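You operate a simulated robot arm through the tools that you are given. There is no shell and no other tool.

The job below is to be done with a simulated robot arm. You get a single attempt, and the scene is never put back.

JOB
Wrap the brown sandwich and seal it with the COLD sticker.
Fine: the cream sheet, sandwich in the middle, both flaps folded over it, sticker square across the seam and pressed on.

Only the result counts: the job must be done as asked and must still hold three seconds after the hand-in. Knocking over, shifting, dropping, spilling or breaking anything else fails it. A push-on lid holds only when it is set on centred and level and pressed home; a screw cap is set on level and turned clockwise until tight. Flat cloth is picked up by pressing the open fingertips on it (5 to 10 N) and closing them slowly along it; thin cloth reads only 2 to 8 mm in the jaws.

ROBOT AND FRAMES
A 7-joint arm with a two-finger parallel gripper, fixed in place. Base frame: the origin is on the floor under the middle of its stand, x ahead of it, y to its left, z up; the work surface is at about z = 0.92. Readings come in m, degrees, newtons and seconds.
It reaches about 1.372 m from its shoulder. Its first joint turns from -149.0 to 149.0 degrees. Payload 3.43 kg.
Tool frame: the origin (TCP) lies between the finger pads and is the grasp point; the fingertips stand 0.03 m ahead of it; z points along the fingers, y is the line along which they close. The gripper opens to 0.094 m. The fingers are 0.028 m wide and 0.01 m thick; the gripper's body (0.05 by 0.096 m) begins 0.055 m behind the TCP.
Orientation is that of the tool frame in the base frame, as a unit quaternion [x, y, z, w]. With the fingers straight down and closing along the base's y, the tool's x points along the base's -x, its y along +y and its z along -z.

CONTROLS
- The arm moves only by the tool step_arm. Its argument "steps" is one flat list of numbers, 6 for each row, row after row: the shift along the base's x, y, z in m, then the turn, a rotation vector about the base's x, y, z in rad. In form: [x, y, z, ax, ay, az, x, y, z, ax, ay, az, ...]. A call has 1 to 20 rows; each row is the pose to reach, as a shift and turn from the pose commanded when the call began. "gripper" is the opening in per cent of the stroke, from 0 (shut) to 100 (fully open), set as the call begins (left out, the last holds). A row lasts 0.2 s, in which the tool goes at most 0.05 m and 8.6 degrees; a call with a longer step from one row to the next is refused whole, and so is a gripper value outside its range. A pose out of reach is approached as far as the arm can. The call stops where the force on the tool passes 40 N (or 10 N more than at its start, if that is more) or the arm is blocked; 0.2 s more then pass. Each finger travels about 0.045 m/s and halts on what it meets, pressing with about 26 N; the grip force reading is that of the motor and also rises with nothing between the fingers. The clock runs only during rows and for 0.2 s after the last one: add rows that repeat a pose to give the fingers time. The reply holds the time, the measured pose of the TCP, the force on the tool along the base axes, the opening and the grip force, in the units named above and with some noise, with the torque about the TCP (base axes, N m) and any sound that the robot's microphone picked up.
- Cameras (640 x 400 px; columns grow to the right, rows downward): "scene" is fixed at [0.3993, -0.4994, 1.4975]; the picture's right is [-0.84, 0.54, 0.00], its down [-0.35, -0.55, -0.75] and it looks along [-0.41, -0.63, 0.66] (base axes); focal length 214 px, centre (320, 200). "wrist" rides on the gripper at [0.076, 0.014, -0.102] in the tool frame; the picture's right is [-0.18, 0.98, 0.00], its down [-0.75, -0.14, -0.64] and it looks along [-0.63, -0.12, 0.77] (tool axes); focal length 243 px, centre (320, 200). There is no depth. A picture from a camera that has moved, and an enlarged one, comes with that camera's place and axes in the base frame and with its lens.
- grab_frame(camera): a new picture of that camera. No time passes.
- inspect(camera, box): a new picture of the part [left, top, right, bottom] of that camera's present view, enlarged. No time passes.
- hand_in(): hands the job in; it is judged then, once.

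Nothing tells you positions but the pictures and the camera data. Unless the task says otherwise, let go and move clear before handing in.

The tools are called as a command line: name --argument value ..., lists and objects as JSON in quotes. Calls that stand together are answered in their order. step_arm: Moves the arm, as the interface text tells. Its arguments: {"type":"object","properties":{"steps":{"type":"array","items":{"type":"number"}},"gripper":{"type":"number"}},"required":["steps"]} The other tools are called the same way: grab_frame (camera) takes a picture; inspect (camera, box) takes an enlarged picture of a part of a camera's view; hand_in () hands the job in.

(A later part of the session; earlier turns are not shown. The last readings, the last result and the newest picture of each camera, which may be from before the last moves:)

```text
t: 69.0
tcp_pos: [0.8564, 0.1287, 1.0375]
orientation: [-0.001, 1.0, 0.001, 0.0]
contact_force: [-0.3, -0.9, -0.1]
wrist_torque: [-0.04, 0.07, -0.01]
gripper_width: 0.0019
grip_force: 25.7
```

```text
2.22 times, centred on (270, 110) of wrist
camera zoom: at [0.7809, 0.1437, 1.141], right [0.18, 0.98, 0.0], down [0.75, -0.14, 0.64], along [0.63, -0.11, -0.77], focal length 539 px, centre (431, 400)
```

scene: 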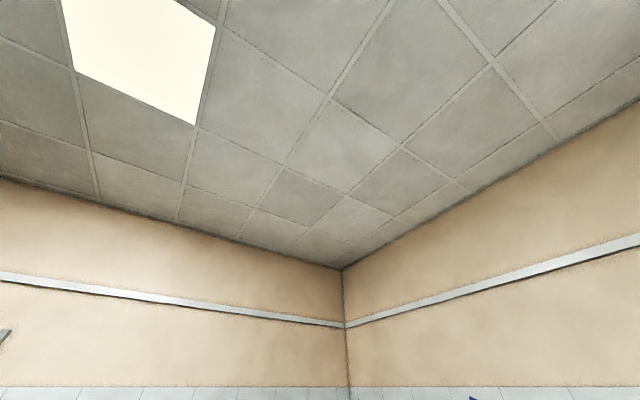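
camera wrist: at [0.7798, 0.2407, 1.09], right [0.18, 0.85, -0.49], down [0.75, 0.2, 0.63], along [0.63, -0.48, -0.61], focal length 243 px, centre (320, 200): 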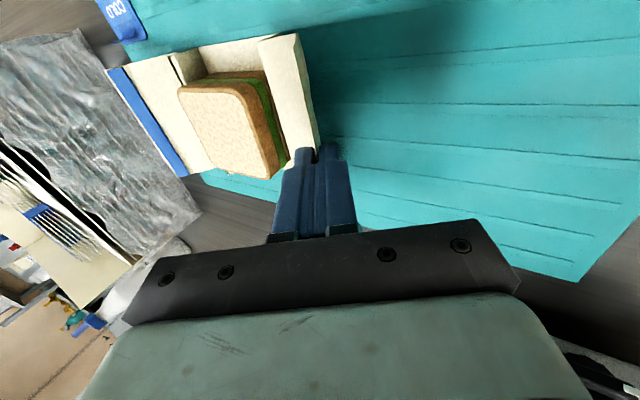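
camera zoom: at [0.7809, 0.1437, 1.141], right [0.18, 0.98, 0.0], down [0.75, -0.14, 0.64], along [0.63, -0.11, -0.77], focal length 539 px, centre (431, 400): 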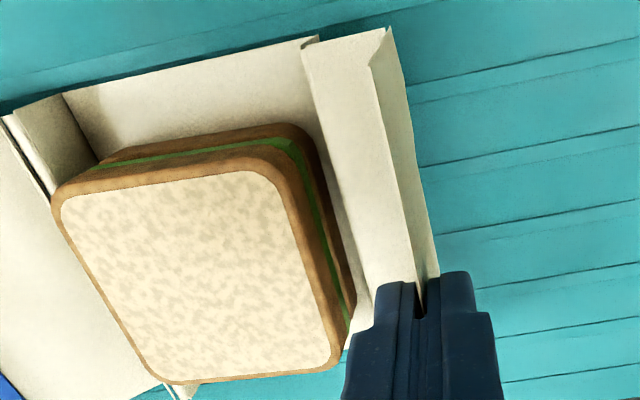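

The flap is now upright, and the small upper wall panel moves together with it (that crease is held at about 100°). I need to check whether the base has been lifted or shifted, so I'll look at the full view.

grab_frame --camera "wrist"

inspect --camera "wrist" --box '[60, 20, 380, 220]'

inspect --camera "wrist" --box '[220, 20, 340, 110]'

```text
taken
camera wrist: at [0.7809, 0.1437, 1.141], right [0.18, 0.98, 0.0], down [0.75, -0.14, 0.64], along [0.63, -0.11, -0.77], focal length 243 px, centre (320, 200)
```

wrist: 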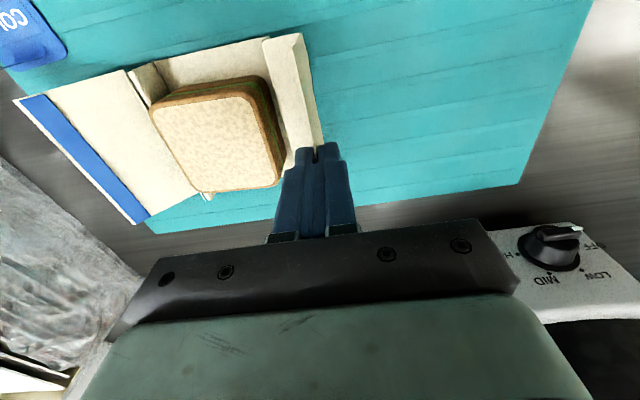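

```text
2.00 times, centred on (220, 120) of wrist
camera zoom: at [0.7809, 0.1437, 1.141], right [0.18, 0.98, 0.0], down [0.75, -0.14, 0.64], along [0.63, -0.11, -0.77], focal length 485 px, centre (520, 360)
```

zoom: 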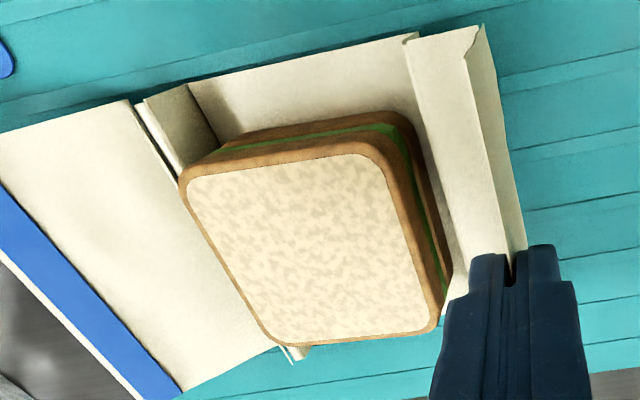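

```text
4.44 times, centred on (280, 65) of wrist
camera zoom: at [0.7809, 0.1437, 1.141], right [0.18, 0.98, 0.0], down [0.75, -0.14, 0.64], along [0.63, -0.11, -0.77], focal length 1078 px, centre (498, 800)
```

zoom: 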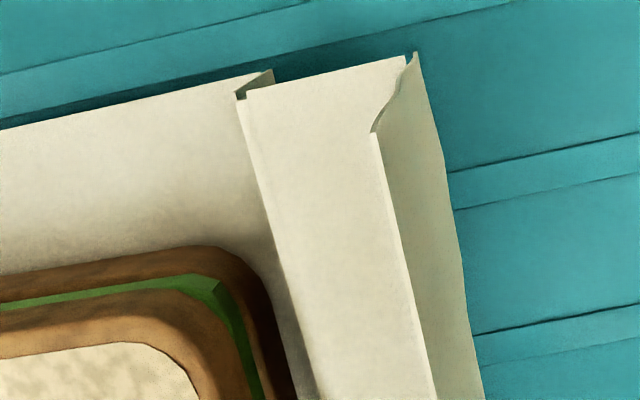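

The base has slid about 1.1 cm further in -y (its centre is now near y≈0.055) but is flat, with the sandwich still centred. The upper wall and flap swing as one piece about the lower ridge near (0.100, 0.953), so I'll rotate about that ridge for the rest of the fold.

step_arm --steps '[0, -0.0055, 0.0017, 0.0655, 0, 0, 0, -0.011, 0.0031, 0.131, 0, 0, 0, -0.0167, 0.004, 0.196, 0, 0, 0, -0.0224, 0.0047, 0.262, 0, 0, 0, -0.0281, 0.0048, 0.327, 0, 0, 0, -0.0338, 0.0047, 0.393, 0, 0, 0, -0.0395, 0.0041, 0.458, 0, 0, 0, -0.0452, 0.0033, 0.524, 0, 0, 0, -0.0452, 0.0033, 0.524, 0, 0]'

grab_frame --camera "wrist"

inspect --camera "wrist" --box '[100, 0, 420, 200]'

```text
t: 71.0
tcp_pos: [0.8556, 0.0847, 1.0404]
orientation: [-0.002, 0.965, 0.261, 0.0]
contact_force: [1.7, -0.2, -0.3]
wrist_torque: [-0.01, 0.05, -0.01]
gripper_width: 0.0019
grip_force: 26.1
```

```text
taken
camera wrist: at [0.7802, 0.0458, 1.1368], right [0.18, 0.85, 0.5], down [0.75, -0.44, 0.48], along [0.63, 0.29, -0.72], focal length 243 px, centre (320, 200)
```

wrist: 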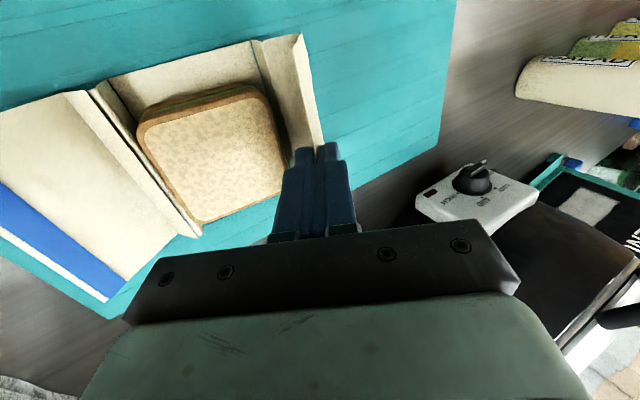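

```text
2.00 times, centred on (260, 100) of wrist
camera zoom: at [0.7802, 0.0458, 1.1368], right [0.18, 0.85, 0.5], down [0.75, -0.44, 0.48], along [0.63, 0.29, -0.72], focal length 485 px, centre (440, 400)
```

zoom: 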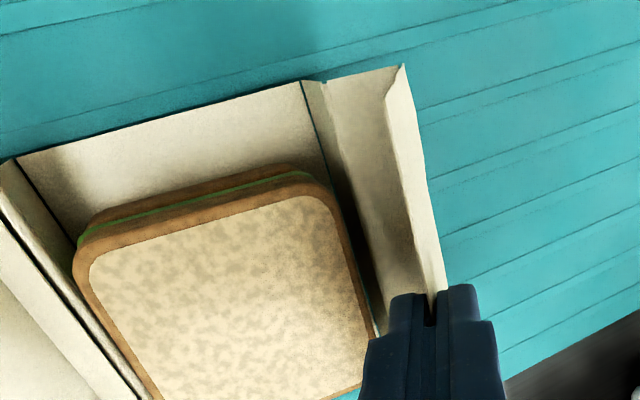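

The tilt to the other side works too, and the flap now leans inward about 30° with no force. Continuing toward 45–60°.

step_arm --steps '[0, -0.0056, -0.0013, 0.0655, 0, 0, 0, -0.0111, -0.0029, 0.131, 0, 0, 0, -0.0164, -0.0049, 0.196, 0, 0, 0, -0.0216, -0.0071, 0.262, 0, 0, 0, -0.0216, -0.0071, 0.262, 0, 0]'

grab_frame --camera "wrist"

inspect --camera "wrist" --box '[100, 0, 420, 200]'

```text
t: 72.2
tcp_pos: [0.8561, 0.0635, 1.0327]
orientation: [-0.002, 0.923, 0.385, 0.0]
contact_force: [-0.4, -1.3, 0.1]
wrist_torque: [-0.06, 0.1, 0.0]
gripper_width: 0.0018
grip_force: 26.4
```

```text
taken
camera wrist: at [0.7798, 0.0006, 1.1159], right [0.18, 0.69, 0.7], down [0.75, -0.55, 0.35], along [0.63, 0.46, -0.62], focal length 243 px, centre (320, 200)
```

wrist: 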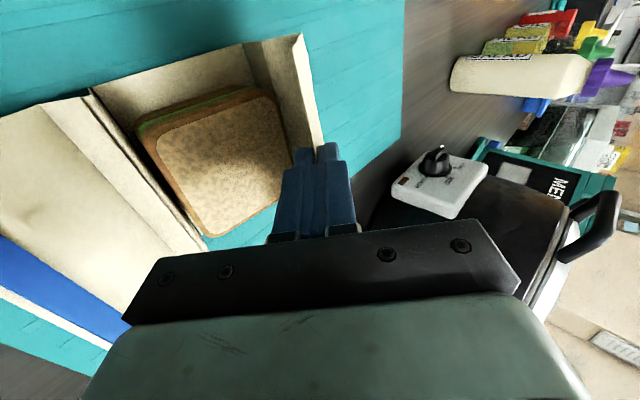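

```text
2.00 times, centred on (260, 100) of wrist
camera zoom: at [0.7798, 0.0006, 1.1159], right [0.18, 0.69, 0.7], down [0.75, -0.55, 0.35], along [0.63, 0.46, -0.62], focal length 485 px, centre (440, 400)
```

zoom: 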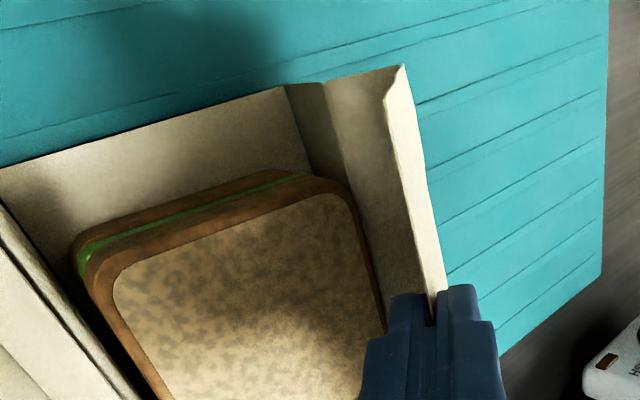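

At 45° now, with walls nearly straight and no force. One more stage to about 60°.

step_arm --steps '[0, -0.005, -0.0028, 0.0655, 0, 0, 0, -0.01, -0.0057, 0.131, 0, 0, 0, -0.0146, -0.0091, 0.196, 0, 0, 0, -0.0191, -0.0126, 0.262, 0, 0, 0, -0.0191, -0.0126, 0.262, 0, 0]'

grab_frame --camera "wrist"

inspect --camera "wrist" --box '[100, 0, 420, 200]'

```text
t: 73.4
tcp_pos: [0.855, 0.0446, 1.0194]
orientation: [-0.001, 0.865, 0.502, 0.001]
contact_force: [0.3, -1.2, -0.6]
wrist_torque: [-0.08, 0.03, 0.06]
gripper_width: 0.0019
grip_force: 25.5
```

```text
taken
camera wrist: at [0.78, -0.038, 1.0844], right [0.18, 0.49, 0.85], down [0.75, -0.63, 0.2], along [0.63, 0.61, -0.48], focal length 243 px, centre (320, 200)
```

wrist: 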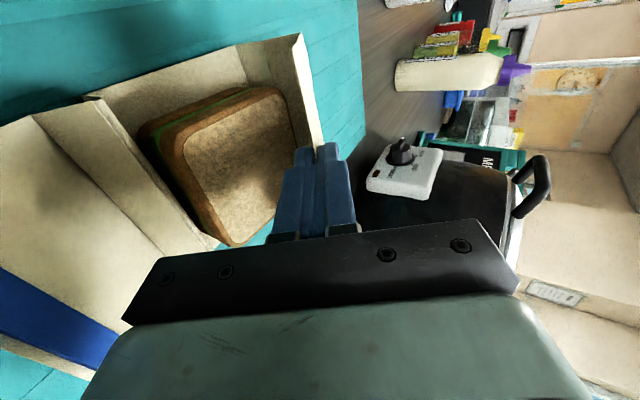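

```text
2.00 times, centred on (260, 100) of wrist
camera zoom: at [0.78, -0.038, 1.0844], right [0.18, 0.49, 0.85], down [0.75, -0.63, 0.2], along [0.63, 0.61, -0.48], focal length 485 px, centre (440, 400)
```

zoom: 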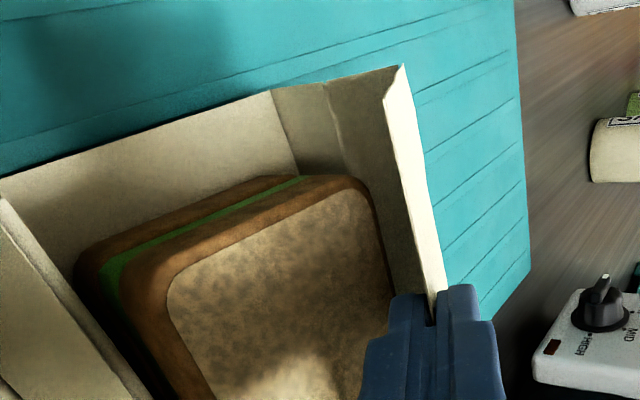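

Still no force at 60°, with the flap leaning well over the sandwich. I'll go 10° more and then open the fingers to see whether it stays.

step_arm --steps '[0, -0.0036, -0.0035, 0.058, 0, 0, 0, -0.0072, -0.0072, 0.116, 0, 0, 0, -0.0107, -0.0109, 0.1745, 0, 0, 0, -0.0107, -0.0109, 0.1745, 0, 0]'

inspect --camera "wrist" --box '[100, 0, 420, 200]'

```text
t: 74.4
tcp_pos: [0.8548, 0.0342, 1.0099]
orientation: [-0.001, 0.818, 0.575, 0.0]
contact_force: [-0.7, -0.5, -0.1]
wrist_torque: [-0.08, 0.06, -0.01]
gripper_width: 0.0015
grip_force: 25.7
```

```text
2.00 times, centred on (260, 100) of wrist
camera zoom: at [0.7803, -0.0586, 1.0587], right [0.18, 0.33, 0.93], down [0.75, -0.65, 0.09], along [0.63, 0.68, -0.37], focal length 485 px, centre (440, 400)
```

zoom: 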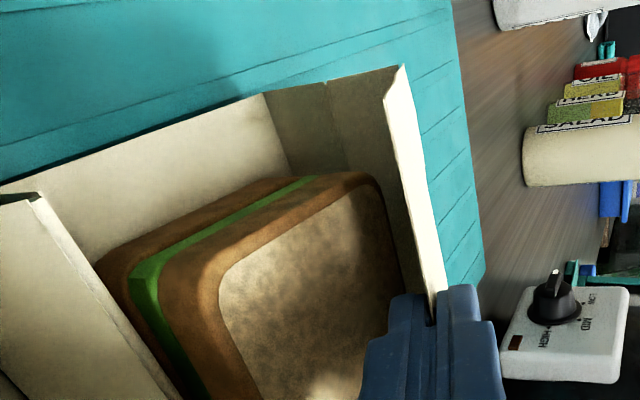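

The flap is over the sandwich with the walls upright. Now I'll open the jaws slightly and back out along the finger direction.

step_arm --steps '[0, 0, 0, 0, 0, 0, 0, 0, 0, 0, 0, 0]' --gripper 16

inspect --camera "wrist" --box '[100, 0, 420, 200]'

```text
t: 75.0
tcp_pos: [0.8564, 0.034, 1.0094]
orientation: [0.0, 0.818, 0.575, 0.0]
contact_force: [0.2, -0.5, -0.6]
wrist_torque: [-0.01, 0.0, 0.01]
gripper_width: 0.0151
grip_force: 0.0
```

```text
2.00 times, centred on (260, 100) of wrist
camera zoom: at [0.7804, -0.0583, 1.0587], right [0.18, 0.33, 0.93], down [0.75, -0.65, 0.09], along [0.63, 0.68, -0.37], focal length 485 px, centre (440, 400)
```

zoom: 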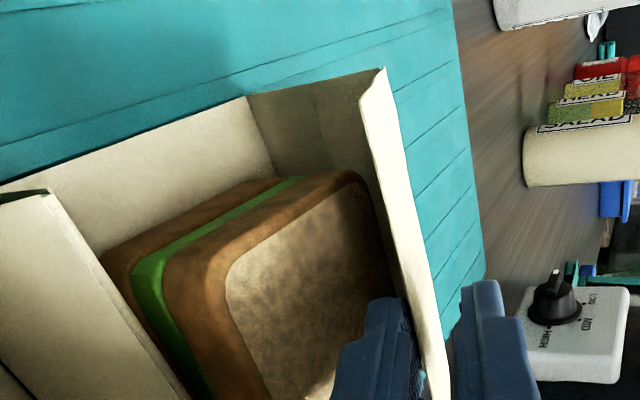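

The flap stays folded over and has settled toward the sandwich. Backing the fingers out.

step_arm --steps '[0, -0.0094, 0.0034, 0, 0, 0, 0, -0.0188, 0.0068, 0, 0, 0, 0, -0.0282, 0.0103, 0, 0, 0, 0, -0.0376, 0.0137, 0, 0, 0, 0, -0.0423, 0.0154, 0, 0, 0, 0, -0.0423, 0.0154, 0, 0, 0]'

inspect --camera "wrist" --box '[100, 0, 420, 200]'

```text
t: 76.4
tcp_pos: [0.8534, 0.0091, 1.0313]
orientation: [-0.009, 0.819, 0.573, -0.001]
contact_force: [0.5, 0.6, 0.2]
wrist_torque: [0.0, 0.01, -0.01]
gripper_width: 0.0149
grip_force: 0.0
```

```text
2.00 times, centred on (260, 100) of wrist
camera zoom: at [0.7796, -0.0837, 1.0809], right [0.17, 0.34, 0.92], down [0.76, -0.64, 0.1], along [0.62, 0.69, -0.37], focal length 485 px, centre (440, 400)
```

zoom: 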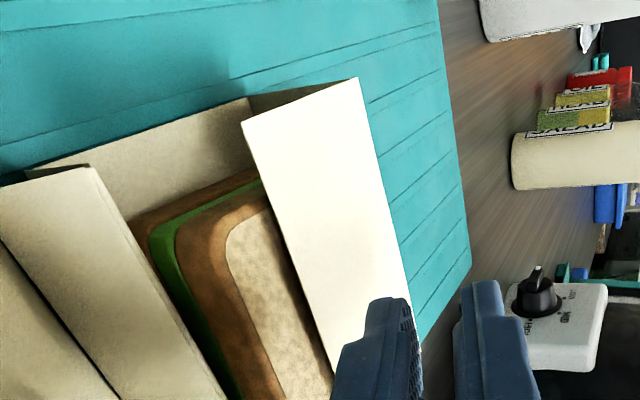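

The flap stays draped over the sandwich. I'll rotate the tool back upright while moving clear of it.

step_arm --steps '[0, -0.003, 0.002, -0.07, 0, 0, 0, -0.006, 0.004, -0.17, 0, 0, 0, -0.008, 0.006, -0.3, 0, 0, 0, -0.008, 0.01, -0.43, 0, 0, 0, -0.008, 0.02, -0.56, 0, 0, 0, -0.008, 0.03, -0.69, 0, 0, 0, -0.004, 0.04, -0.82, 0, 0, 0, 0, 0.055, -0.95, 0, 0, 0, 0.005, 0.07, -1.08, 0, 0, 0, 0.01, 0.085, -1.2217, 0, 0, 0, 0.01, 0.085, -1.2217, 0, 0]'

grab_frame --camera "wrist"

```text
t: 78.8
tcp_pos: [0.8544, 0.002, 1.1085]
orientation: [-0.001, 1.0, 0.0, 0.0]
contact_force: [-0.4, 0.2, 0.5]
wrist_torque: [-0.02, -0.02, -0.02]
gripper_width: 0.0152
grip_force: 0.0
```

```text
taken
camera wrist: at [0.7795, 0.0165, 1.2132], right [0.18, 0.98, 0.0], down [0.75, -0.14, 0.64], along [0.63, -0.12, -0.77], focal length 243 px, centre (320, 200)
```

wrist: 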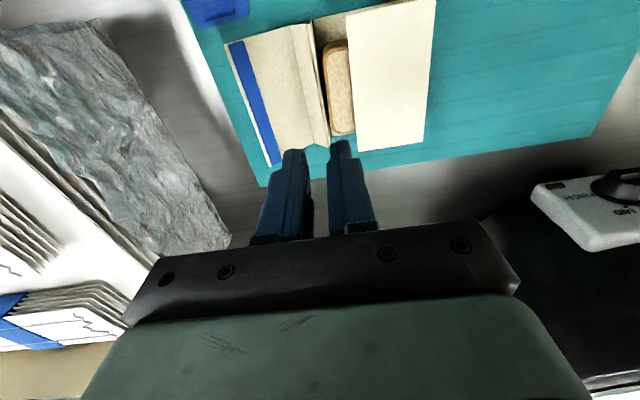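

The +y flap now lies over most of the sandwich and stays there. I'll zoom to measure it.

inspect --camera "wrist" --box '[210, 0, 450, 150]'

```text
2.67 times, centred on (330, 75) of wrist
camera zoom: at [0.7795, 0.0165, 1.2132], right [0.18, 0.98, 0.0], down [0.75, -0.14, 0.64], along [0.63, -0.12, -0.77], focal length 647 px, centre (293, 533)
```

zoom: 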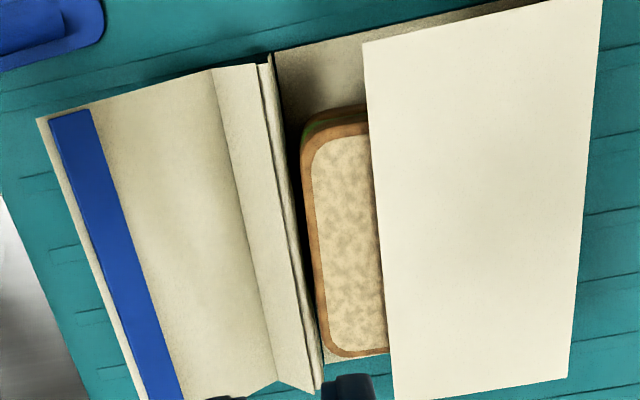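

The +y flap lies flat on the sandwich (edge at y≈0.035, z≈0.971) and its wall is upright. Now the blue-strip flap: its edge is at about (-0.068, 0.972) and its ridge at (0.0015, 0.946); I'll go to the -y side and tilt the other way, in small steps.

step_arm --steps '[0, -0.03, 0, 0, 0, 0, 0, -0.06, 0, 0, 0, 0, 0, -0.09, -0.01, 0, 0, 0, 0, -0.121, -0.03, 0, 0, 0, 0, -0.121, -0.06, 0.1, 0, 0, 0, -0.121, -0.08, 0.2, 0, 0, 0, -0.121, -0.085, 0.3, 0, 0, 0, -0.121, -0.085, 0.4, 0, 0, 0, -0.121, -0.085, 0.4, 0, 0]' --gripper 40

grab_frame --camera "wrist"

```text
t: 80.8
tcp_pos: [0.8564, -0.119, 1.0245]
orientation: [-0.001, 0.98, 0.2, 0.0]
contact_force: [0.4, 1.0, 0.0]
wrist_torque: [-0.02, 0.03, 0.0]
gripper_width: 0.0375
grip_force: 0.0
```

```text
taken
camera wrist: at [0.7808, -0.1463, 1.1254], right [0.18, 0.9, 0.39], down [0.75, -0.38, 0.53], along [0.63, 0.19, -0.75], focal length 243 px, centre (320, 200)
```

wrist: 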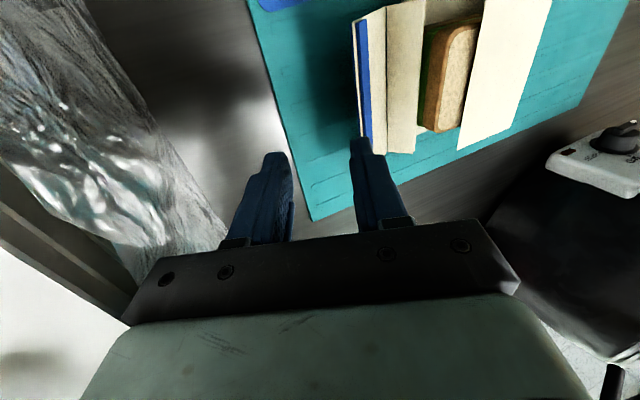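

Clear so far, with the bag well to the left of the hand. I'll tilt the rest of the way in small steps, watching the force.

step_arm --steps '[0, 0, 0, 0.06, 0, 0, 0, 0, 0, 0.12, 0, 0, 0, 0, 0, 0.18, 0, 0, 0, 0, 0, 0.24, 0, 0, 0, 0, 0, 0.24, 0, 0]'

grab_frame --camera "wrist"

```text
t: 81.3
tcp_pos: [0.856, -0.1203, 1.0227]
orientation: [-0.002, 0.974, 0.226, 0.005]
contact_force: [4.1, 3.8, -4.1]
wrist_torque: [-0.37, 0.29, -0.11]
gripper_width: 0.0377
grip_force: 0.0
stopped in row 2: the force on the tool passed its limit at 53 N (the readings are from after the stop); the commanded pose is now the measured one
```

```text
taken
camera wrist: at [0.7813, -0.1532, 1.1227], right [0.18, 0.88, 0.44], down [0.75, -0.41, 0.52], along [0.64, 0.23, -0.73], focal length 243 px, centre (320, 200)
```

wrist: 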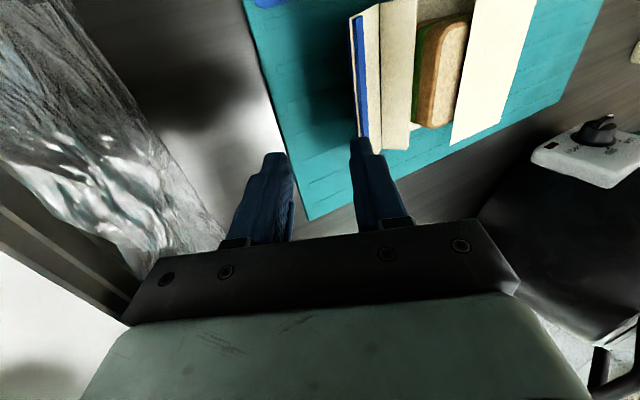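

That stopped at 53 N: something was touched, either the box on the left (its bag-covered side seems to be about 13 cm tall at y≈-0.2) or the arm itself. I'll back away toward +y right away and check that nothing moved.

step_arm --steps '[0, 0.006, 0.004, -0.05, 0, 0, 0, 0.015, 0.012, -0.13, 0, 0, 0, 0.03, 0.025, -0.25, 0, 0, 0, 0.05, 0.04, -0.37, 0, 0, 0, 0.08, 0.06, -0.46, 0, 0, 0, 0.11, 0.08, -0.46, 0, 0, 0, 0.122, 0.086, -0.46, 0, 0, 0, 0.122, 0.086, -0.46, 0, 0]'

grab_frame --camera "wrist"

```text
t: 83.1
tcp_pos: [0.8575, 0.001, 1.1098]
orientation: [-0.004, 1.0, -0.002, 0.003]
contact_force: [0.9, -0.6, -0.2]
wrist_torque: [0.0, -0.01, 0.02]
gripper_width: 0.0379
grip_force: 0.1
```

```text
taken
camera wrist: at [0.7813, 0.0161, 1.2119], right [0.18, 0.98, 0.0], down [0.75, -0.13, 0.65], along [0.64, -0.12, -0.76], focal length 243 px, centre (320, 200)
```

wrist: 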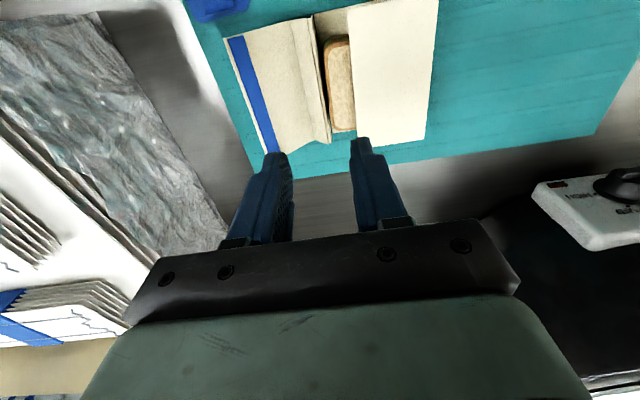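

Comparing with the earlier view, the bag and box have not moved. The left side is too tight for the tilted hand, so I'll first slide the sheet back toward +y by pushing on the blue flap's edge with closed, upright fingers (that slid the whole sheet before).

step_arm --steps '[0, -0.03, 0, 0.002, 0.003, -0.004, 0, -0.06, -0.01, 0.004, 0.006, -0.008, 0, -0.09, -0.03, 0.004, 0.006, -0.008, 0, -0.098, -0.06, 0.004, 0.006, -0.008, 0, -0.098, -0.09, 0.004, 0.006, -0.008, 0, -0.098, -0.115, 0.004, 0.006, -0.008, 0, -0.098, -0.129, 0.004, 0.006, -0.008, 0, -0.098, -0.129, 0.004, 0.006, -0.008]' --gripper 0

grab_frame --camera "wrist"

```text
t: 84.9
tcp_pos: [0.8573, -0.0967, 0.9808]
orientation: [0.0, 1.0, 0.001, 0.001]
contact_force: [-0.1, -0.3, 1.0]
wrist_torque: [-0.01, 0.02, 0.01]
gripper_width: 0.0
grip_force: 25.6
```

```text
taken
camera wrist: at [0.7815, -0.0819, 1.0841], right [0.19, 0.98, 0.0], down [0.75, -0.14, 0.64], along [0.63, -0.12, -0.77], focal length 243 px, centre (320, 200)
```

wrist: 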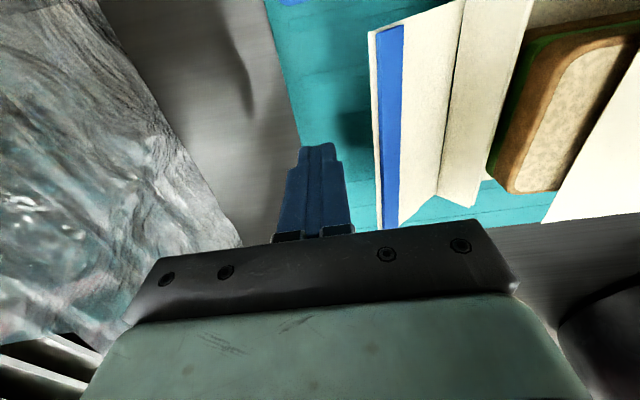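

The closed fingers are just outside the blue flap's edge with no contact. Pushing the sheet slowly toward +y.

step_arm --steps '[0, 0.008, 0, 0, 0, 0, 0, 0.014, 0, 0, 0, 0, 0, 0.02, 0, 0, 0, 0, 0, 0.026, 0, 0, 0, 0, 0, 0.032, 0, 0, 0, 0, 0, 0.038, 0, 0, 0, 0, 0, 0.044, 0, 0, 0, 0, 0, 0.044, 0, 0, 0, 0]'

grab_frame --camera "wrist"

```text
t: 86.7
tcp_pos: [0.8573, -0.0513, 0.9824]
orientation: [0.001, 1.0, 0.002, 0.001]
contact_force: [0.0, -1.7, 1.0]
wrist_torque: [0.04, -0.01, -0.04]
gripper_width: 0.0
grip_force: 26.3
```

```text
taken
camera wrist: at [0.782, -0.0374, 1.0863], right [0.19, 0.98, 0.0], down [0.75, -0.14, 0.64], along [0.63, -0.12, -0.77], focal length 243 px, centre (320, 200)
```

wrist: 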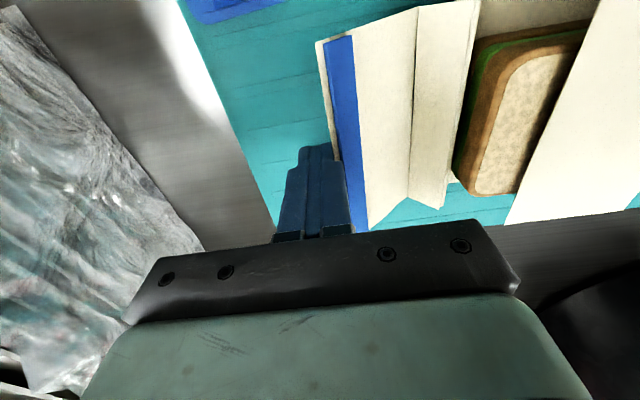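

It slides as one piece (about 1.7 N). Pushing another 4 cm.

step_arm --steps '[0, 0.006, 0, 0, 0, 0, 0, 0.012, 0, 0, 0, 0, 0, 0.018, 0, 0, 0, 0, 0, 0.024, 0, 0, 0, 0, 0, 0.03, 0, 0, 0, 0, 0, 0.036, 0, 0, 0, 0, 0, 0.042, 0, 0, 0, 0, 0, 0.042, 0, 0, 0, 0]'

grab_frame --camera "wrist"

```text
t: 88.5
tcp_pos: [0.856, -0.0112, 0.9803]
orientation: [0.001, 1.0, 0.001, 0.001]
contact_force: [-0.4, -0.6, 0.6]
wrist_torque: [0.01, -0.01, 0.05]
gripper_width: 0.0
grip_force: 26.6
```

```text
taken
camera wrist: at [0.7811, 0.0036, 1.0845], right [0.19, 0.98, 0.0], down [0.75, -0.14, 0.64], along [0.63, -0.12, -0.77], focal length 243 px, centre (320, 200)
```

wrist: 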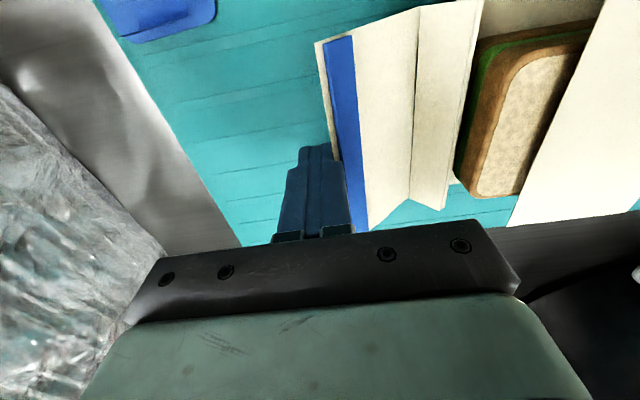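

The sheet is back near its original place. I'll back off, rise and take a measuring view from above.

step_arm --steps '[0, -0.012, 0, 0, 0, 0, 0, -0.02, 0.02, 0, 0, 0, 0, -0.02, 0.06, 0, 0, 0, 0, 0, 0.1, 0, 0, 0, 0, 0.03, 0.125, 0, 0, 0, 0, 0.06, 0.13, 0, 0, 0, 0, 0.09, 0.13, 0, 0, 0, 0, 0.09, 0.13, 0, 0, 0]' --gripper 40

grab_frame --camera "wrist"

inspect --camera "wrist" --box '[190, 0, 446, 160]'

```text
t: 90.3
tcp_pos: [0.86, 0.0793, 1.1108]
orientation: [0.0, 1.0, 0.002, 0.001]
contact_force: [0.0, 0.1, 0.1]
wrist_torque: [-0.01, -0.01, 0.0]
gripper_width: 0.0375
grip_force: 0.1
```

```text
taken
camera wrist: at [0.7836, 0.0929, 1.214], right [0.19, 0.98, 0.0], down [0.75, -0.14, 0.64], along [0.63, -0.12, -0.77], focal length 243 px, centre (320, 200)
```

wrist: 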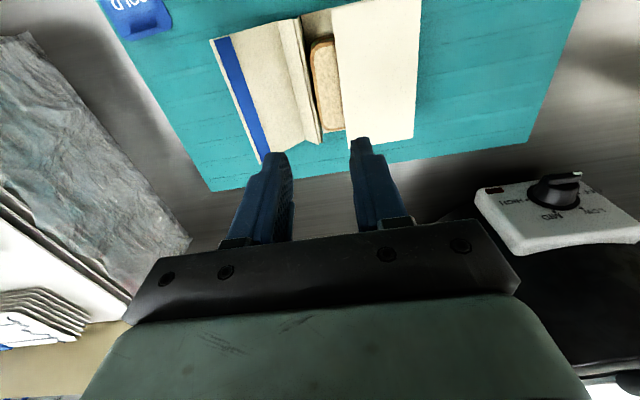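

```text
2.50 times, centred on (318, 80) of wrist
camera zoom: at [0.7836, 0.0929, 1.214], right [0.19, 0.98, 0.0], down [0.75, -0.14, 0.64], along [0.63, -0.12, -0.77], focal length 606 px, centre (325, 500)
```

zoom: 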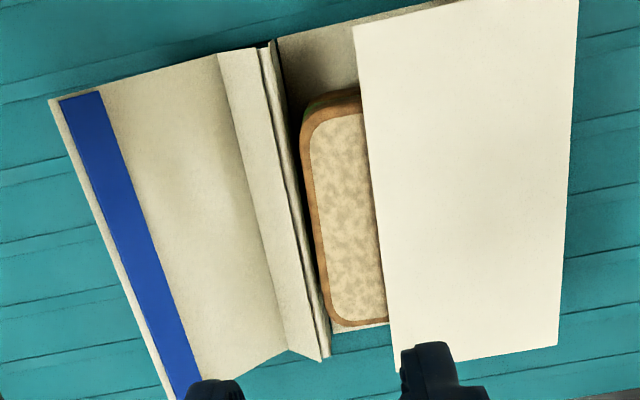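

The sheet's base is now centred near y≈0.1185, with the blue flap's edge at (-0.002, 0.972) and its ridge at (0.0695, 0.946); there is room now between the hand and the box. I'll tilt in from the -y side again in steps.

step_arm --steps '[0, -0.045, 0, 0, 0, 0, 0, -0.09, 0, 0, 0, 0, 0, -0.125, -0.01, 0.08, 0, 0, 0, -0.133, -0.03, 0.2, 0, 0, 0, -0.133, -0.05, 0.3, 0, 0, 0, -0.133, -0.07, 0.4, 0, 0, 0, -0.133, -0.08, 0.46, 0, 0, 0, -0.133, -0.08, 0.46, 0, 0]' --gripper 40

step_arm --steps '[0, 0, 0, 0.06, 0, 0, 0, 0, 0, 0.12, 0, 0, 0, 0, 0, 0.18, 0, 0, 0, 0, 0, 0.18, 0, 0]'

grab_frame --camera "wrist"

```text
t: 92.1
tcp_pos: [0.857, -0.0558, 1.0326]
orientation: [0.0, 0.973, 0.229, 0.001]
contact_force: [-0.7, 0.0, 0.4]
wrist_torque: [-0.02, 0.01, 0.0]
gripper_width: 0.0377
grip_force: 0.2
```

```text
t: 93.1
tcp_pos: [0.8578, -0.0553, 1.0309]
orientation: [0.001, 0.949, 0.316, 0.0]
contact_force: [-0.1, -0.3, 1.0]
wrist_torque: [0.01, -0.02, 0.04]
gripper_width: 0.0377
grip_force: 0.1
```

```text
taken
camera wrist: at [0.782, -0.1041, 1.1233], right [0.19, 0.79, 0.59], down [0.75, -0.5, 0.43], along [0.63, 0.36, -0.68], focal length 243 px, centre (320, 200)
```

wrist: 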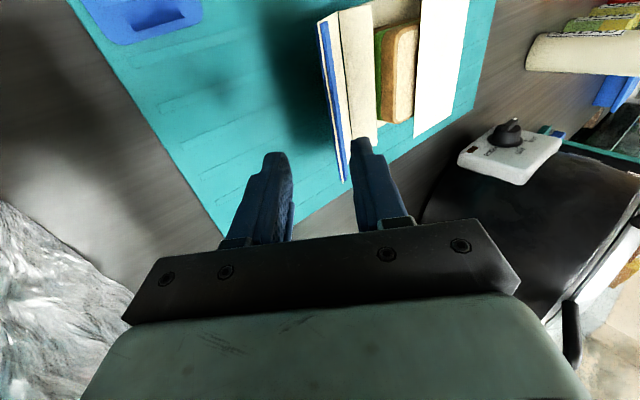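

No contact at 37°. I'll finish the tilt to about 46°.

step_arm --steps '[0, 0, 0, 0.04, 0, 0, 0, 0, 0, 0.08, 0, 0, 0, 0, 0, 0.12, 0, 0, 0, 0, 0, 0.16, 0, 0, 0, 0, 0, 0.16, 0, 0]'

inspect --camera "wrist" --box '[200, 0, 480, 200]'

```text
t: 94.3
tcp_pos: [0.8573, -0.053, 1.0305]
orientation: [0.001, 0.92, 0.391, 0.0]
contact_force: [0.8, 0.3, -0.4]
wrist_torque: [0.01, 0.03, 0.01]
gripper_width: 0.0377
grip_force: 0.1
```

```text
2.00 times, centred on (340, 100) of wrist
camera zoom: at [0.7819, -0.1177, 1.1139], right [0.19, 0.68, 0.71], down [0.75, -0.56, 0.34], along [0.63, 0.47, -0.62], focal length 485 px, centre (280, 400)
```

zoom: 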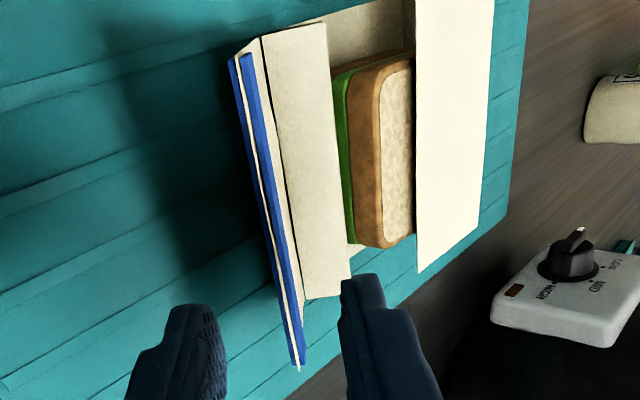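

The flap lies edge-on between the two fingers. I'll slide in along the tool direction.

step_arm --steps '[0, 0, -0.0035, 0, 0, 0, 0, 0, -0.007, 0, 0, 0, 0, 0.0108, -0.0175, 0, 0, 0, 0, 0.0215, -0.0279, 0, 0, 0, 0, 0.0215, -0.0279, 0, 0, 0]'

inspect --camera "wrist" --box '[180, 40, 460, 240]'

```text
t: 95.5
tcp_pos: [0.8553, -0.0334, 1.0024]
orientation: [0.002, 0.921, 0.39, 0.0]
contact_force: [-0.2, -0.9, 0.1]
wrist_torque: [0.02, 0.01, 0.01]
gripper_width: 0.0376
grip_force: 0.0
```

```text
2.00 times, centred on (320, 140) of wrist
camera zoom: at [0.7804, -0.0964, 1.0861], right [0.19, 0.68, 0.71], down [0.75, -0.56, 0.35], along [0.63, 0.47, -0.62], focal length 485 px, centre (320, 320)
```

zoom: 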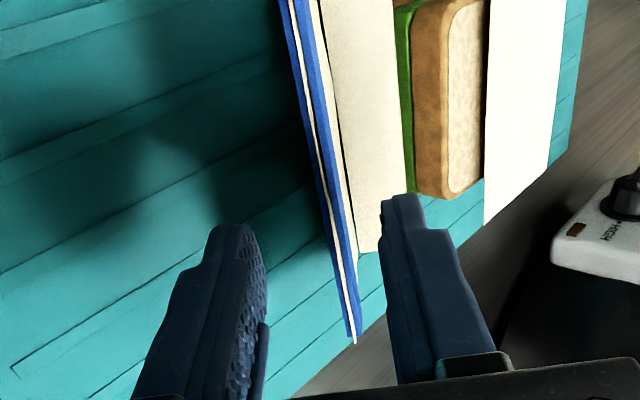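

Aligned; sliding in the last 3 cm and closing slowly.

step_arm --steps '[0, 0.0054, -0.0052, 0, 0, 0, 0, 0.0108, -0.0104, 0, 0, 0, 0, 0.0162, -0.0156, 0, 0, 0, 0, 0.0218, -0.0208, 0, 0, 0, 0, 0.0218, -0.0208, 0, 0, 0]'

inspect --camera "wrist" --box '[180, 40, 460, 240]'

```text
t: 96.7
tcp_pos: [0.8584, -0.0121, 0.9826]
orientation: [0.0, 0.921, 0.391, 0.0]
contact_force: [0.5, 0.2, 0.5]
wrist_torque: [0.0, -0.02, 0.0]
gripper_width: 0.0378
grip_force: 0.0
```

```text
2.00 times, centred on (320, 140) of wrist
camera zoom: at [0.7827, -0.0752, 1.0659], right [0.19, 0.68, 0.71], down [0.75, -0.56, 0.35], along [0.63, 0.47, -0.62], focal length 485 px, centre (320, 320)
```

zoom: 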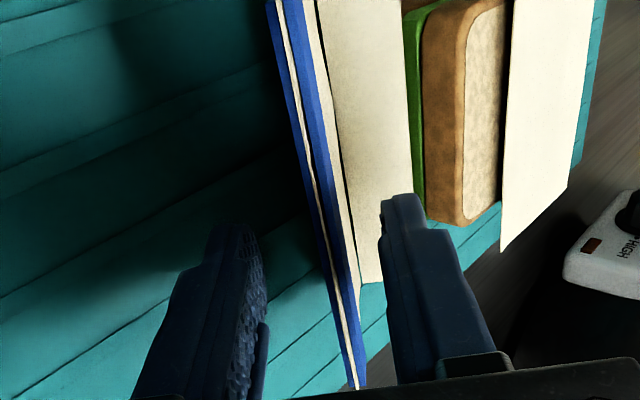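

Still centred between the jaws, no contact. Closing.

step_arm --steps '[0, 0, 0, 0, 0, 0, 0, 0, 0, 0, 0, 0]' --gripper 15

step_arm --steps '[0, 0, 0, 0, 0, 0, 0, 0, 0, 0, 0, 0, 0, 0, 0, 0, 0, 0]' --gripper 0

inspect --camera "wrist" --box '[180, 40, 460, 240]'

```text
t: 97.3
tcp_pos: [0.8573, -0.0113, 0.9835]
orientation: [0.0, 0.921, 0.39, 0.0]
contact_force: [-0.4, -0.1, 0.7]
wrist_torque: [0.01, -0.02, -0.01]
gripper_width: 0.0143
grip_force: 0.0
```

```text
t: 98.1
tcp_pos: [0.8579, -0.0118, 0.984]
orientation: [0.001, 0.921, 0.391, 0.0]
contact_force: [0.2, 2.4, 6.3]
wrist_torque: [0.58, -0.02, 0.0]
gripper_width: 0.0031
grip_force: 26.2
```

```text
2.00 times, centred on (320, 140) of wrist
camera zoom: at [0.7826, -0.0752, 1.0665], right [0.19, 0.68, 0.71], down [0.75, -0.56, 0.35], along [0.63, 0.47, -0.62], focal length 485 px, centre (320, 320)
```

zoom: 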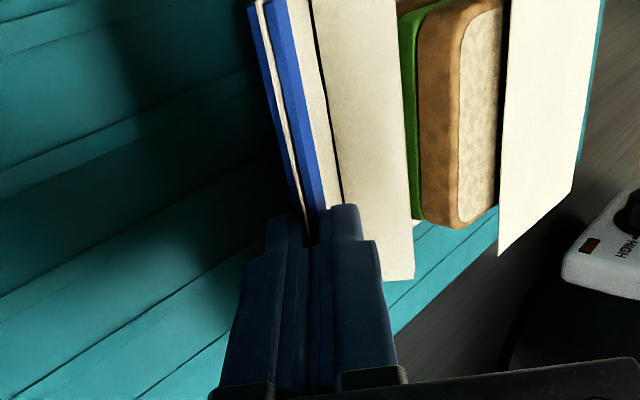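

Pinched as before. Now I'll swing it about its ridge in the opposite sense, in short stages.

step_arm --steps '[0, 0.0026, 0.0056, -0.0654, 0, 0, 0, 0.0056, 0.0109, -0.1309, 0, 0, 0, 0.0088, 0.016, -0.1963, 0, 0, 0, 0.0124, 0.021, -0.2618, 0, 0, 0, 0.0124, 0.021, -0.2618, 0, 0]'

inspect --camera "wrist" --box '[180, 20, 500, 220]'

```text
t: 99.3
tcp_pos: [0.8589, 0.0, 1.0041]
orientation: [0.001, 0.964, 0.265, 0.002]
contact_force: [-6.7, -9.0, 12.9]
wrist_torque: [0.42, 0.07, 0.15]
gripper_width: 0.0027
grip_force: 25.8
```

```text
2.00 times, centred on (340, 120) of wrist
camera zoom: at [0.7829, -0.039, 1.1006], right [0.19, 0.84, 0.5], down [0.75, -0.45, 0.48], along [0.63, 0.29, -0.72], focal length 485 px, centre (280, 360)
```

zoom: 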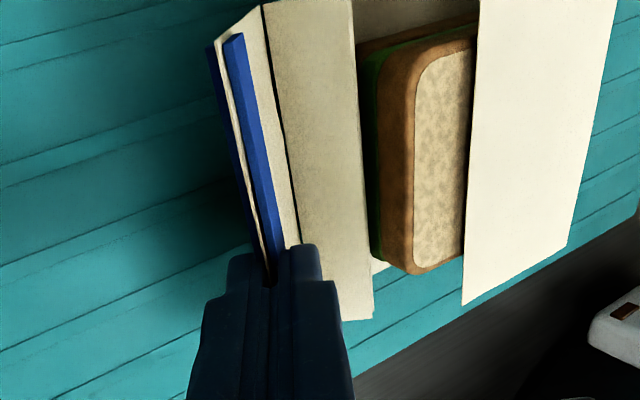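

Again some compression along the flap (about 17 N), as with the first one; lifting a few millimetres to relieve it.

step_arm --steps '[0, -0.001, 0.002, 0, 0, 0, 0, -0.002, 0.004, 0, 0, 0, 0, -0.002, 0.004, 0, 0, 0]'

inspect --camera "wrist" --box '[180, 20, 500, 220]'

```text
t: 100.1
tcp_pos: [0.8587, 0.0001, 1.0075]
orientation: [0.001, 0.964, 0.267, 0.002]
contact_force: [3.4, 1.3, 4.5]
wrist_torque: [0.44, -0.23, -0.13]
gripper_width: 0.0018
grip_force: 25.8
```

```text
2.00 times, centred on (340, 120) of wrist
camera zoom: at [0.7829, -0.0395, 1.104], right [0.19, 0.84, 0.51], down [0.75, -0.45, 0.48], along [0.63, 0.29, -0.72], focal length 485 px, centre (280, 360)
```

zoom: 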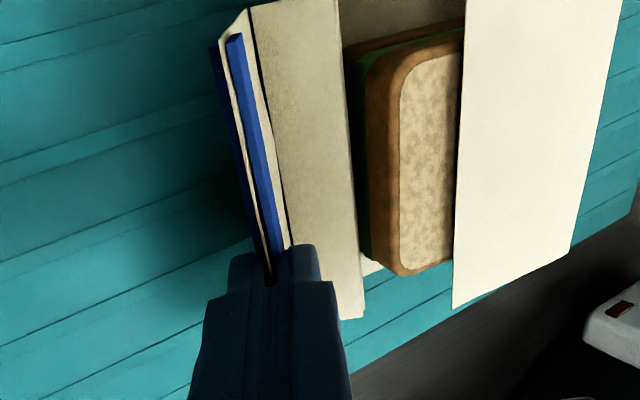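

Nearly relaxed. Next stage of the swing, with slightly more lift.

step_arm --steps '[0, 0.0034, 0.0055, -0.0654, 0, 0, 0, 0.0075, 0.01, -0.1309, 0, 0, 0, 0.0119, 0.0142, -0.1963, 0, 0, 0, 0.0165, 0.0177, -0.2618, 0, 0, 0, 0.0165, 0.0177, -0.2618, 0, 0]'

inspect --camera "wrist" --box '[180, 20, 500, 220]'

```text
t: 101.3
tcp_pos: [0.8583, 0.0178, 1.0238]
orientation: [0.001, 0.991, 0.137, 0.0]
contact_force: [-0.2, 0.6, -1.3]
wrist_torque: [-0.03, 0.0, 0.07]
gripper_width: 0.0018
grip_force: 26.3
```

```text
2.00 times, centred on (340, 120) of wrist
camera zoom: at [0.7818, 0.0025, 1.1284], right [0.19, 0.95, 0.27], down [0.75, -0.31, 0.58], along [0.63, 0.09, -0.77], focal length 485 px, centre (280, 360)
```

zoom: 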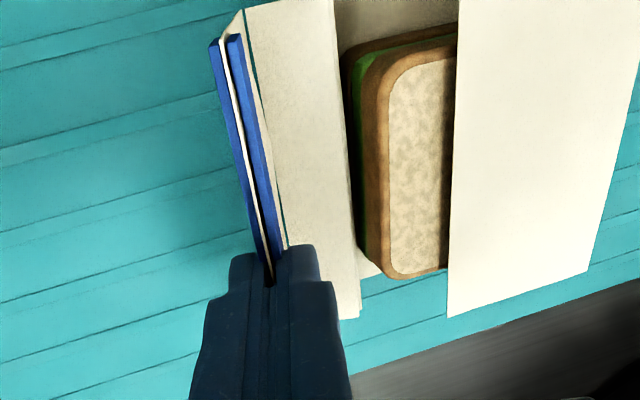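

Force near zero and following nicely; the blue strip shows on both faces of the flap's edge. Continuing through upright.

step_arm --steps '[0, 0.0048, 0.0032, -0.0654, 0, 0, 0, 0.0098, 0.006, -0.1309, 0, 0, 0, 0.015, 0.0085, -0.1963, 0, 0, 0, 0.0203, 0.0106, -0.2618, 0, 0, 0, 0.0258, 0.0124, -0.3272, 0, 0, 0, 0.0313, 0.0138, -0.3927, 0, 0, 0, 0.0369, 0.0148, -0.4581, 0, 0, 0, 0.0426, 0.0155, -0.5236, 0, 0, 0, 0.0426, 0.0155, -0.5236, 0, 0]'

grab_frame --camera "wrist"

inspect --camera "wrist" --box '[180, 20, 500, 220]'

```text
t: 103.3
tcp_pos: [0.8578, 0.0587, 1.0414]
orientation: [0.001, 0.992, -0.123, 0.001]
contact_force: [0.7, -0.6, -0.3]
wrist_torque: [-0.03, -0.04, -0.03]
gripper_width: 0.0018
grip_force: 26.6
```

```text
taken
camera wrist: at [0.7824, 0.0975, 1.1375], right [0.19, 0.95, -0.24], down [0.75, 0.02, 0.66], along [0.63, -0.3, -0.71], focal length 243 px, centre (320, 200)
```

wrist: 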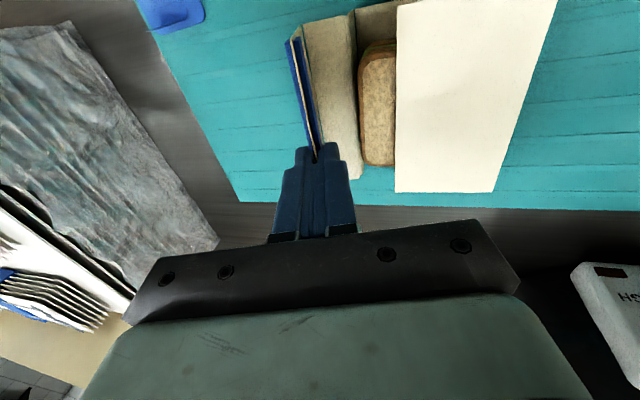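

```text
2.00 times, centred on (340, 120) of wrist
camera zoom: at [0.7824, 0.0975, 1.1375], right [0.19, 0.95, -0.24], down [0.75, 0.02, 0.66], along [0.63, -0.3, -0.71], focal length 485 px, centre (280, 360)
```

zoom: 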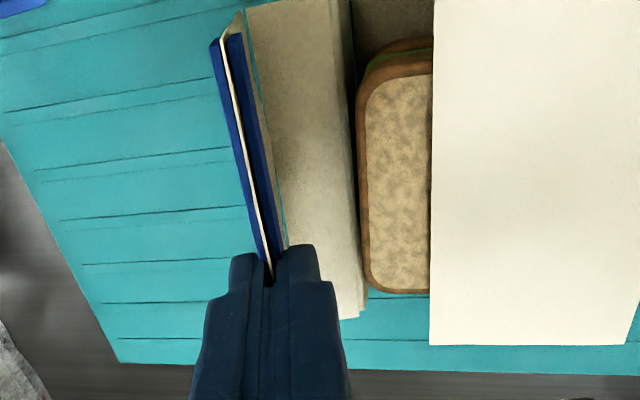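

Good: upright and slightly past. Continuing to lean it over, in two stages.

step_arm --steps '[0, 0.0057, 0.0003, -0.0654, 0, 0, 0, 0.0115, 0.0002, -0.1309, 0, 0, 0, 0.0172, -0.0002, -0.1963, 0, 0, 0, 0.0228, -0.0011, -0.2618, 0, 0, 0, 0.0228, -0.0011, -0.2618, 0, 0]'

inspect --camera "wrist" --box '[180, 20, 500, 220]'

```text
t: 104.5
tcp_pos: [0.8575, 0.0812, 1.0396]
orientation: [0.002, 0.968, -0.25, 0.0]
contact_force: [-0.1, -0.1, -1.4]
wrist_torque: [-0.05, 0.03, -0.01]
gripper_width: 0.0016
grip_force: 25.8
```

```text
2.00 times, centred on (340, 120) of wrist
camera zoom: at [0.783, 0.1443, 1.1237], right [0.19, 0.86, -0.48], down [0.75, 0.19, 0.63], along [0.63, -0.48, -0.61], focal length 485 px, centre (280, 360)
```

zoom: 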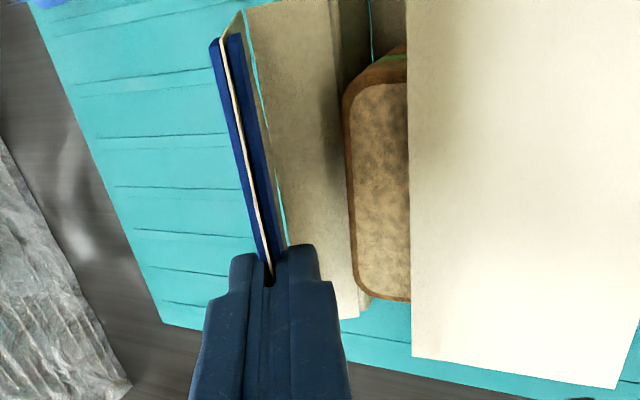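

step_arm --steps '[0, 0.0056, -0.0011, -0.0654, 0, 0, 0, 0.0112, -0.0027, -0.1309, 0, 0, 0, 0.0166, -0.0046, -0.1963, 0, 0, 0, 0.0218, -0.0069, -0.2618, 0, 0, 0, 0.0218, -0.0069, -0.2618, 0, 0]'

inspect --camera "wrist" --box '[180, 20, 500, 220]'

```text
t: 105.7
tcp_pos: [0.8566, 0.104, 1.0323]
orientation: [0.0, 0.927, -0.376, 0.001]
contact_force: [-0.6, -0.3, -0.5]
wrist_torque: [0.05, 0.05, -0.02]
gripper_width: 0.0021
grip_force: 25.9
```

```text
2.00 times, centred on (340, 120) of wrist
camera zoom: at [0.7822, 0.1859, 1.0967], right [0.19, 0.71, -0.68], down [0.75, 0.35, 0.56], along [0.63, -0.62, -0.47], focal length 485 px, centre (280, 360)
```

zoom: 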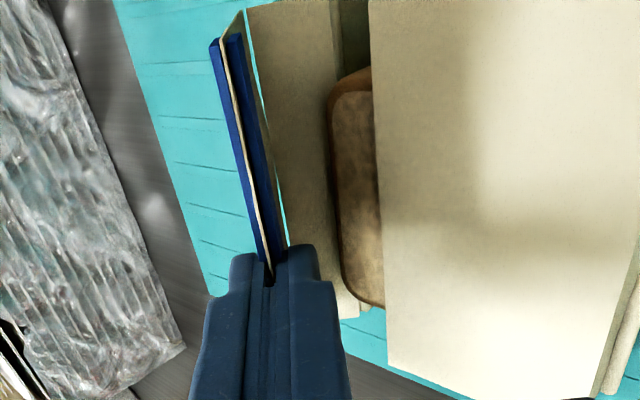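

Flap leaning over at about 45°, no force. Going on in smaller steps while watching reach.

step_arm --steps '[0, 0.0034, -0.0016, -0.0436, 0, 0, 0, 0.0067, -0.0036, -0.0873, 0, 0, 0, 0.01, -0.0055, -0.1309, 0, 0, 0, 0.01, -0.0055, -0.1309, 0, 0]'

step_arm --steps '[0, 0.0032, -0.0021, -0.0436, 0, 0, 0, 0.0063, -0.0044, -0.0873, 0, 0, 0, 0.0093, -0.0068, -0.1309, 0, 0, 0, 0.0093, -0.0068, -0.1309, 0, 0]'

grab_frame --camera "wrist"

inspect --camera "wrist" --box '[180, 20, 500, 220]'

```text
t: 106.5
tcp_pos: [0.8578, 0.1135, 1.0264]
orientation: [0.005, 0.903, -0.43, 0.005]
contact_force: [3.0, 1.2, -13.8]
wrist_torque: [-1.25, -0.73, -0.43]
gripper_width: 0.0018
grip_force: 25.9
stopped in row 4: the force on the tool passed its limit at 51 N (the readings are from after the stop); the commanded pose is now the measured one
```

```text
t: 106.9
tcp_pos: [0.8583, 0.116, 1.0252]
orientation: [0.01, 0.897, -0.442, 0.008]
contact_force: [2.9, 0.5, -13.9]
wrist_torque: [-1.85, -0.83, -0.46]
gripper_width: 0.0014
grip_force: 25.7
stopped in row 1: the force on the tool passed its limit at 52 N (the readings are from after the stop); the commanded pose is now the measured one
```

```text
taken
camera wrist: at [0.7825, 0.2076, 1.0755], right [0.21, 0.6, -0.78], down [0.75, 0.42, 0.52], along [0.63, -0.69, -0.36], focal length 243 px, centre (320, 200)
```

wrist: 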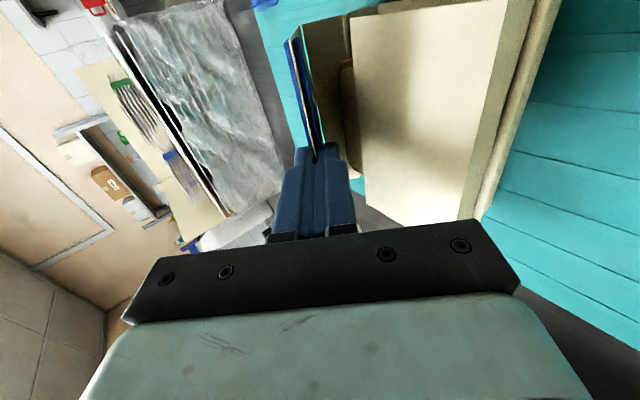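

```text
2.00 times, centred on (340, 120) of wrist
camera zoom: at [0.7825, 0.2076, 1.0755], right [0.21, 0.6, -0.78], down [0.75, 0.42, 0.52], along [0.63, -0.69, -0.36], focal length 485 px, centre (280, 360)
```

zoom: 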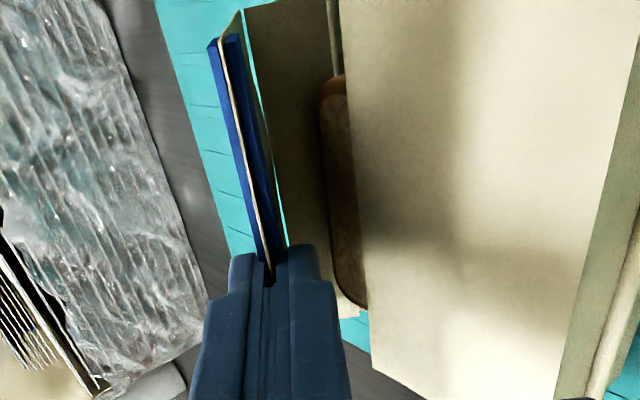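

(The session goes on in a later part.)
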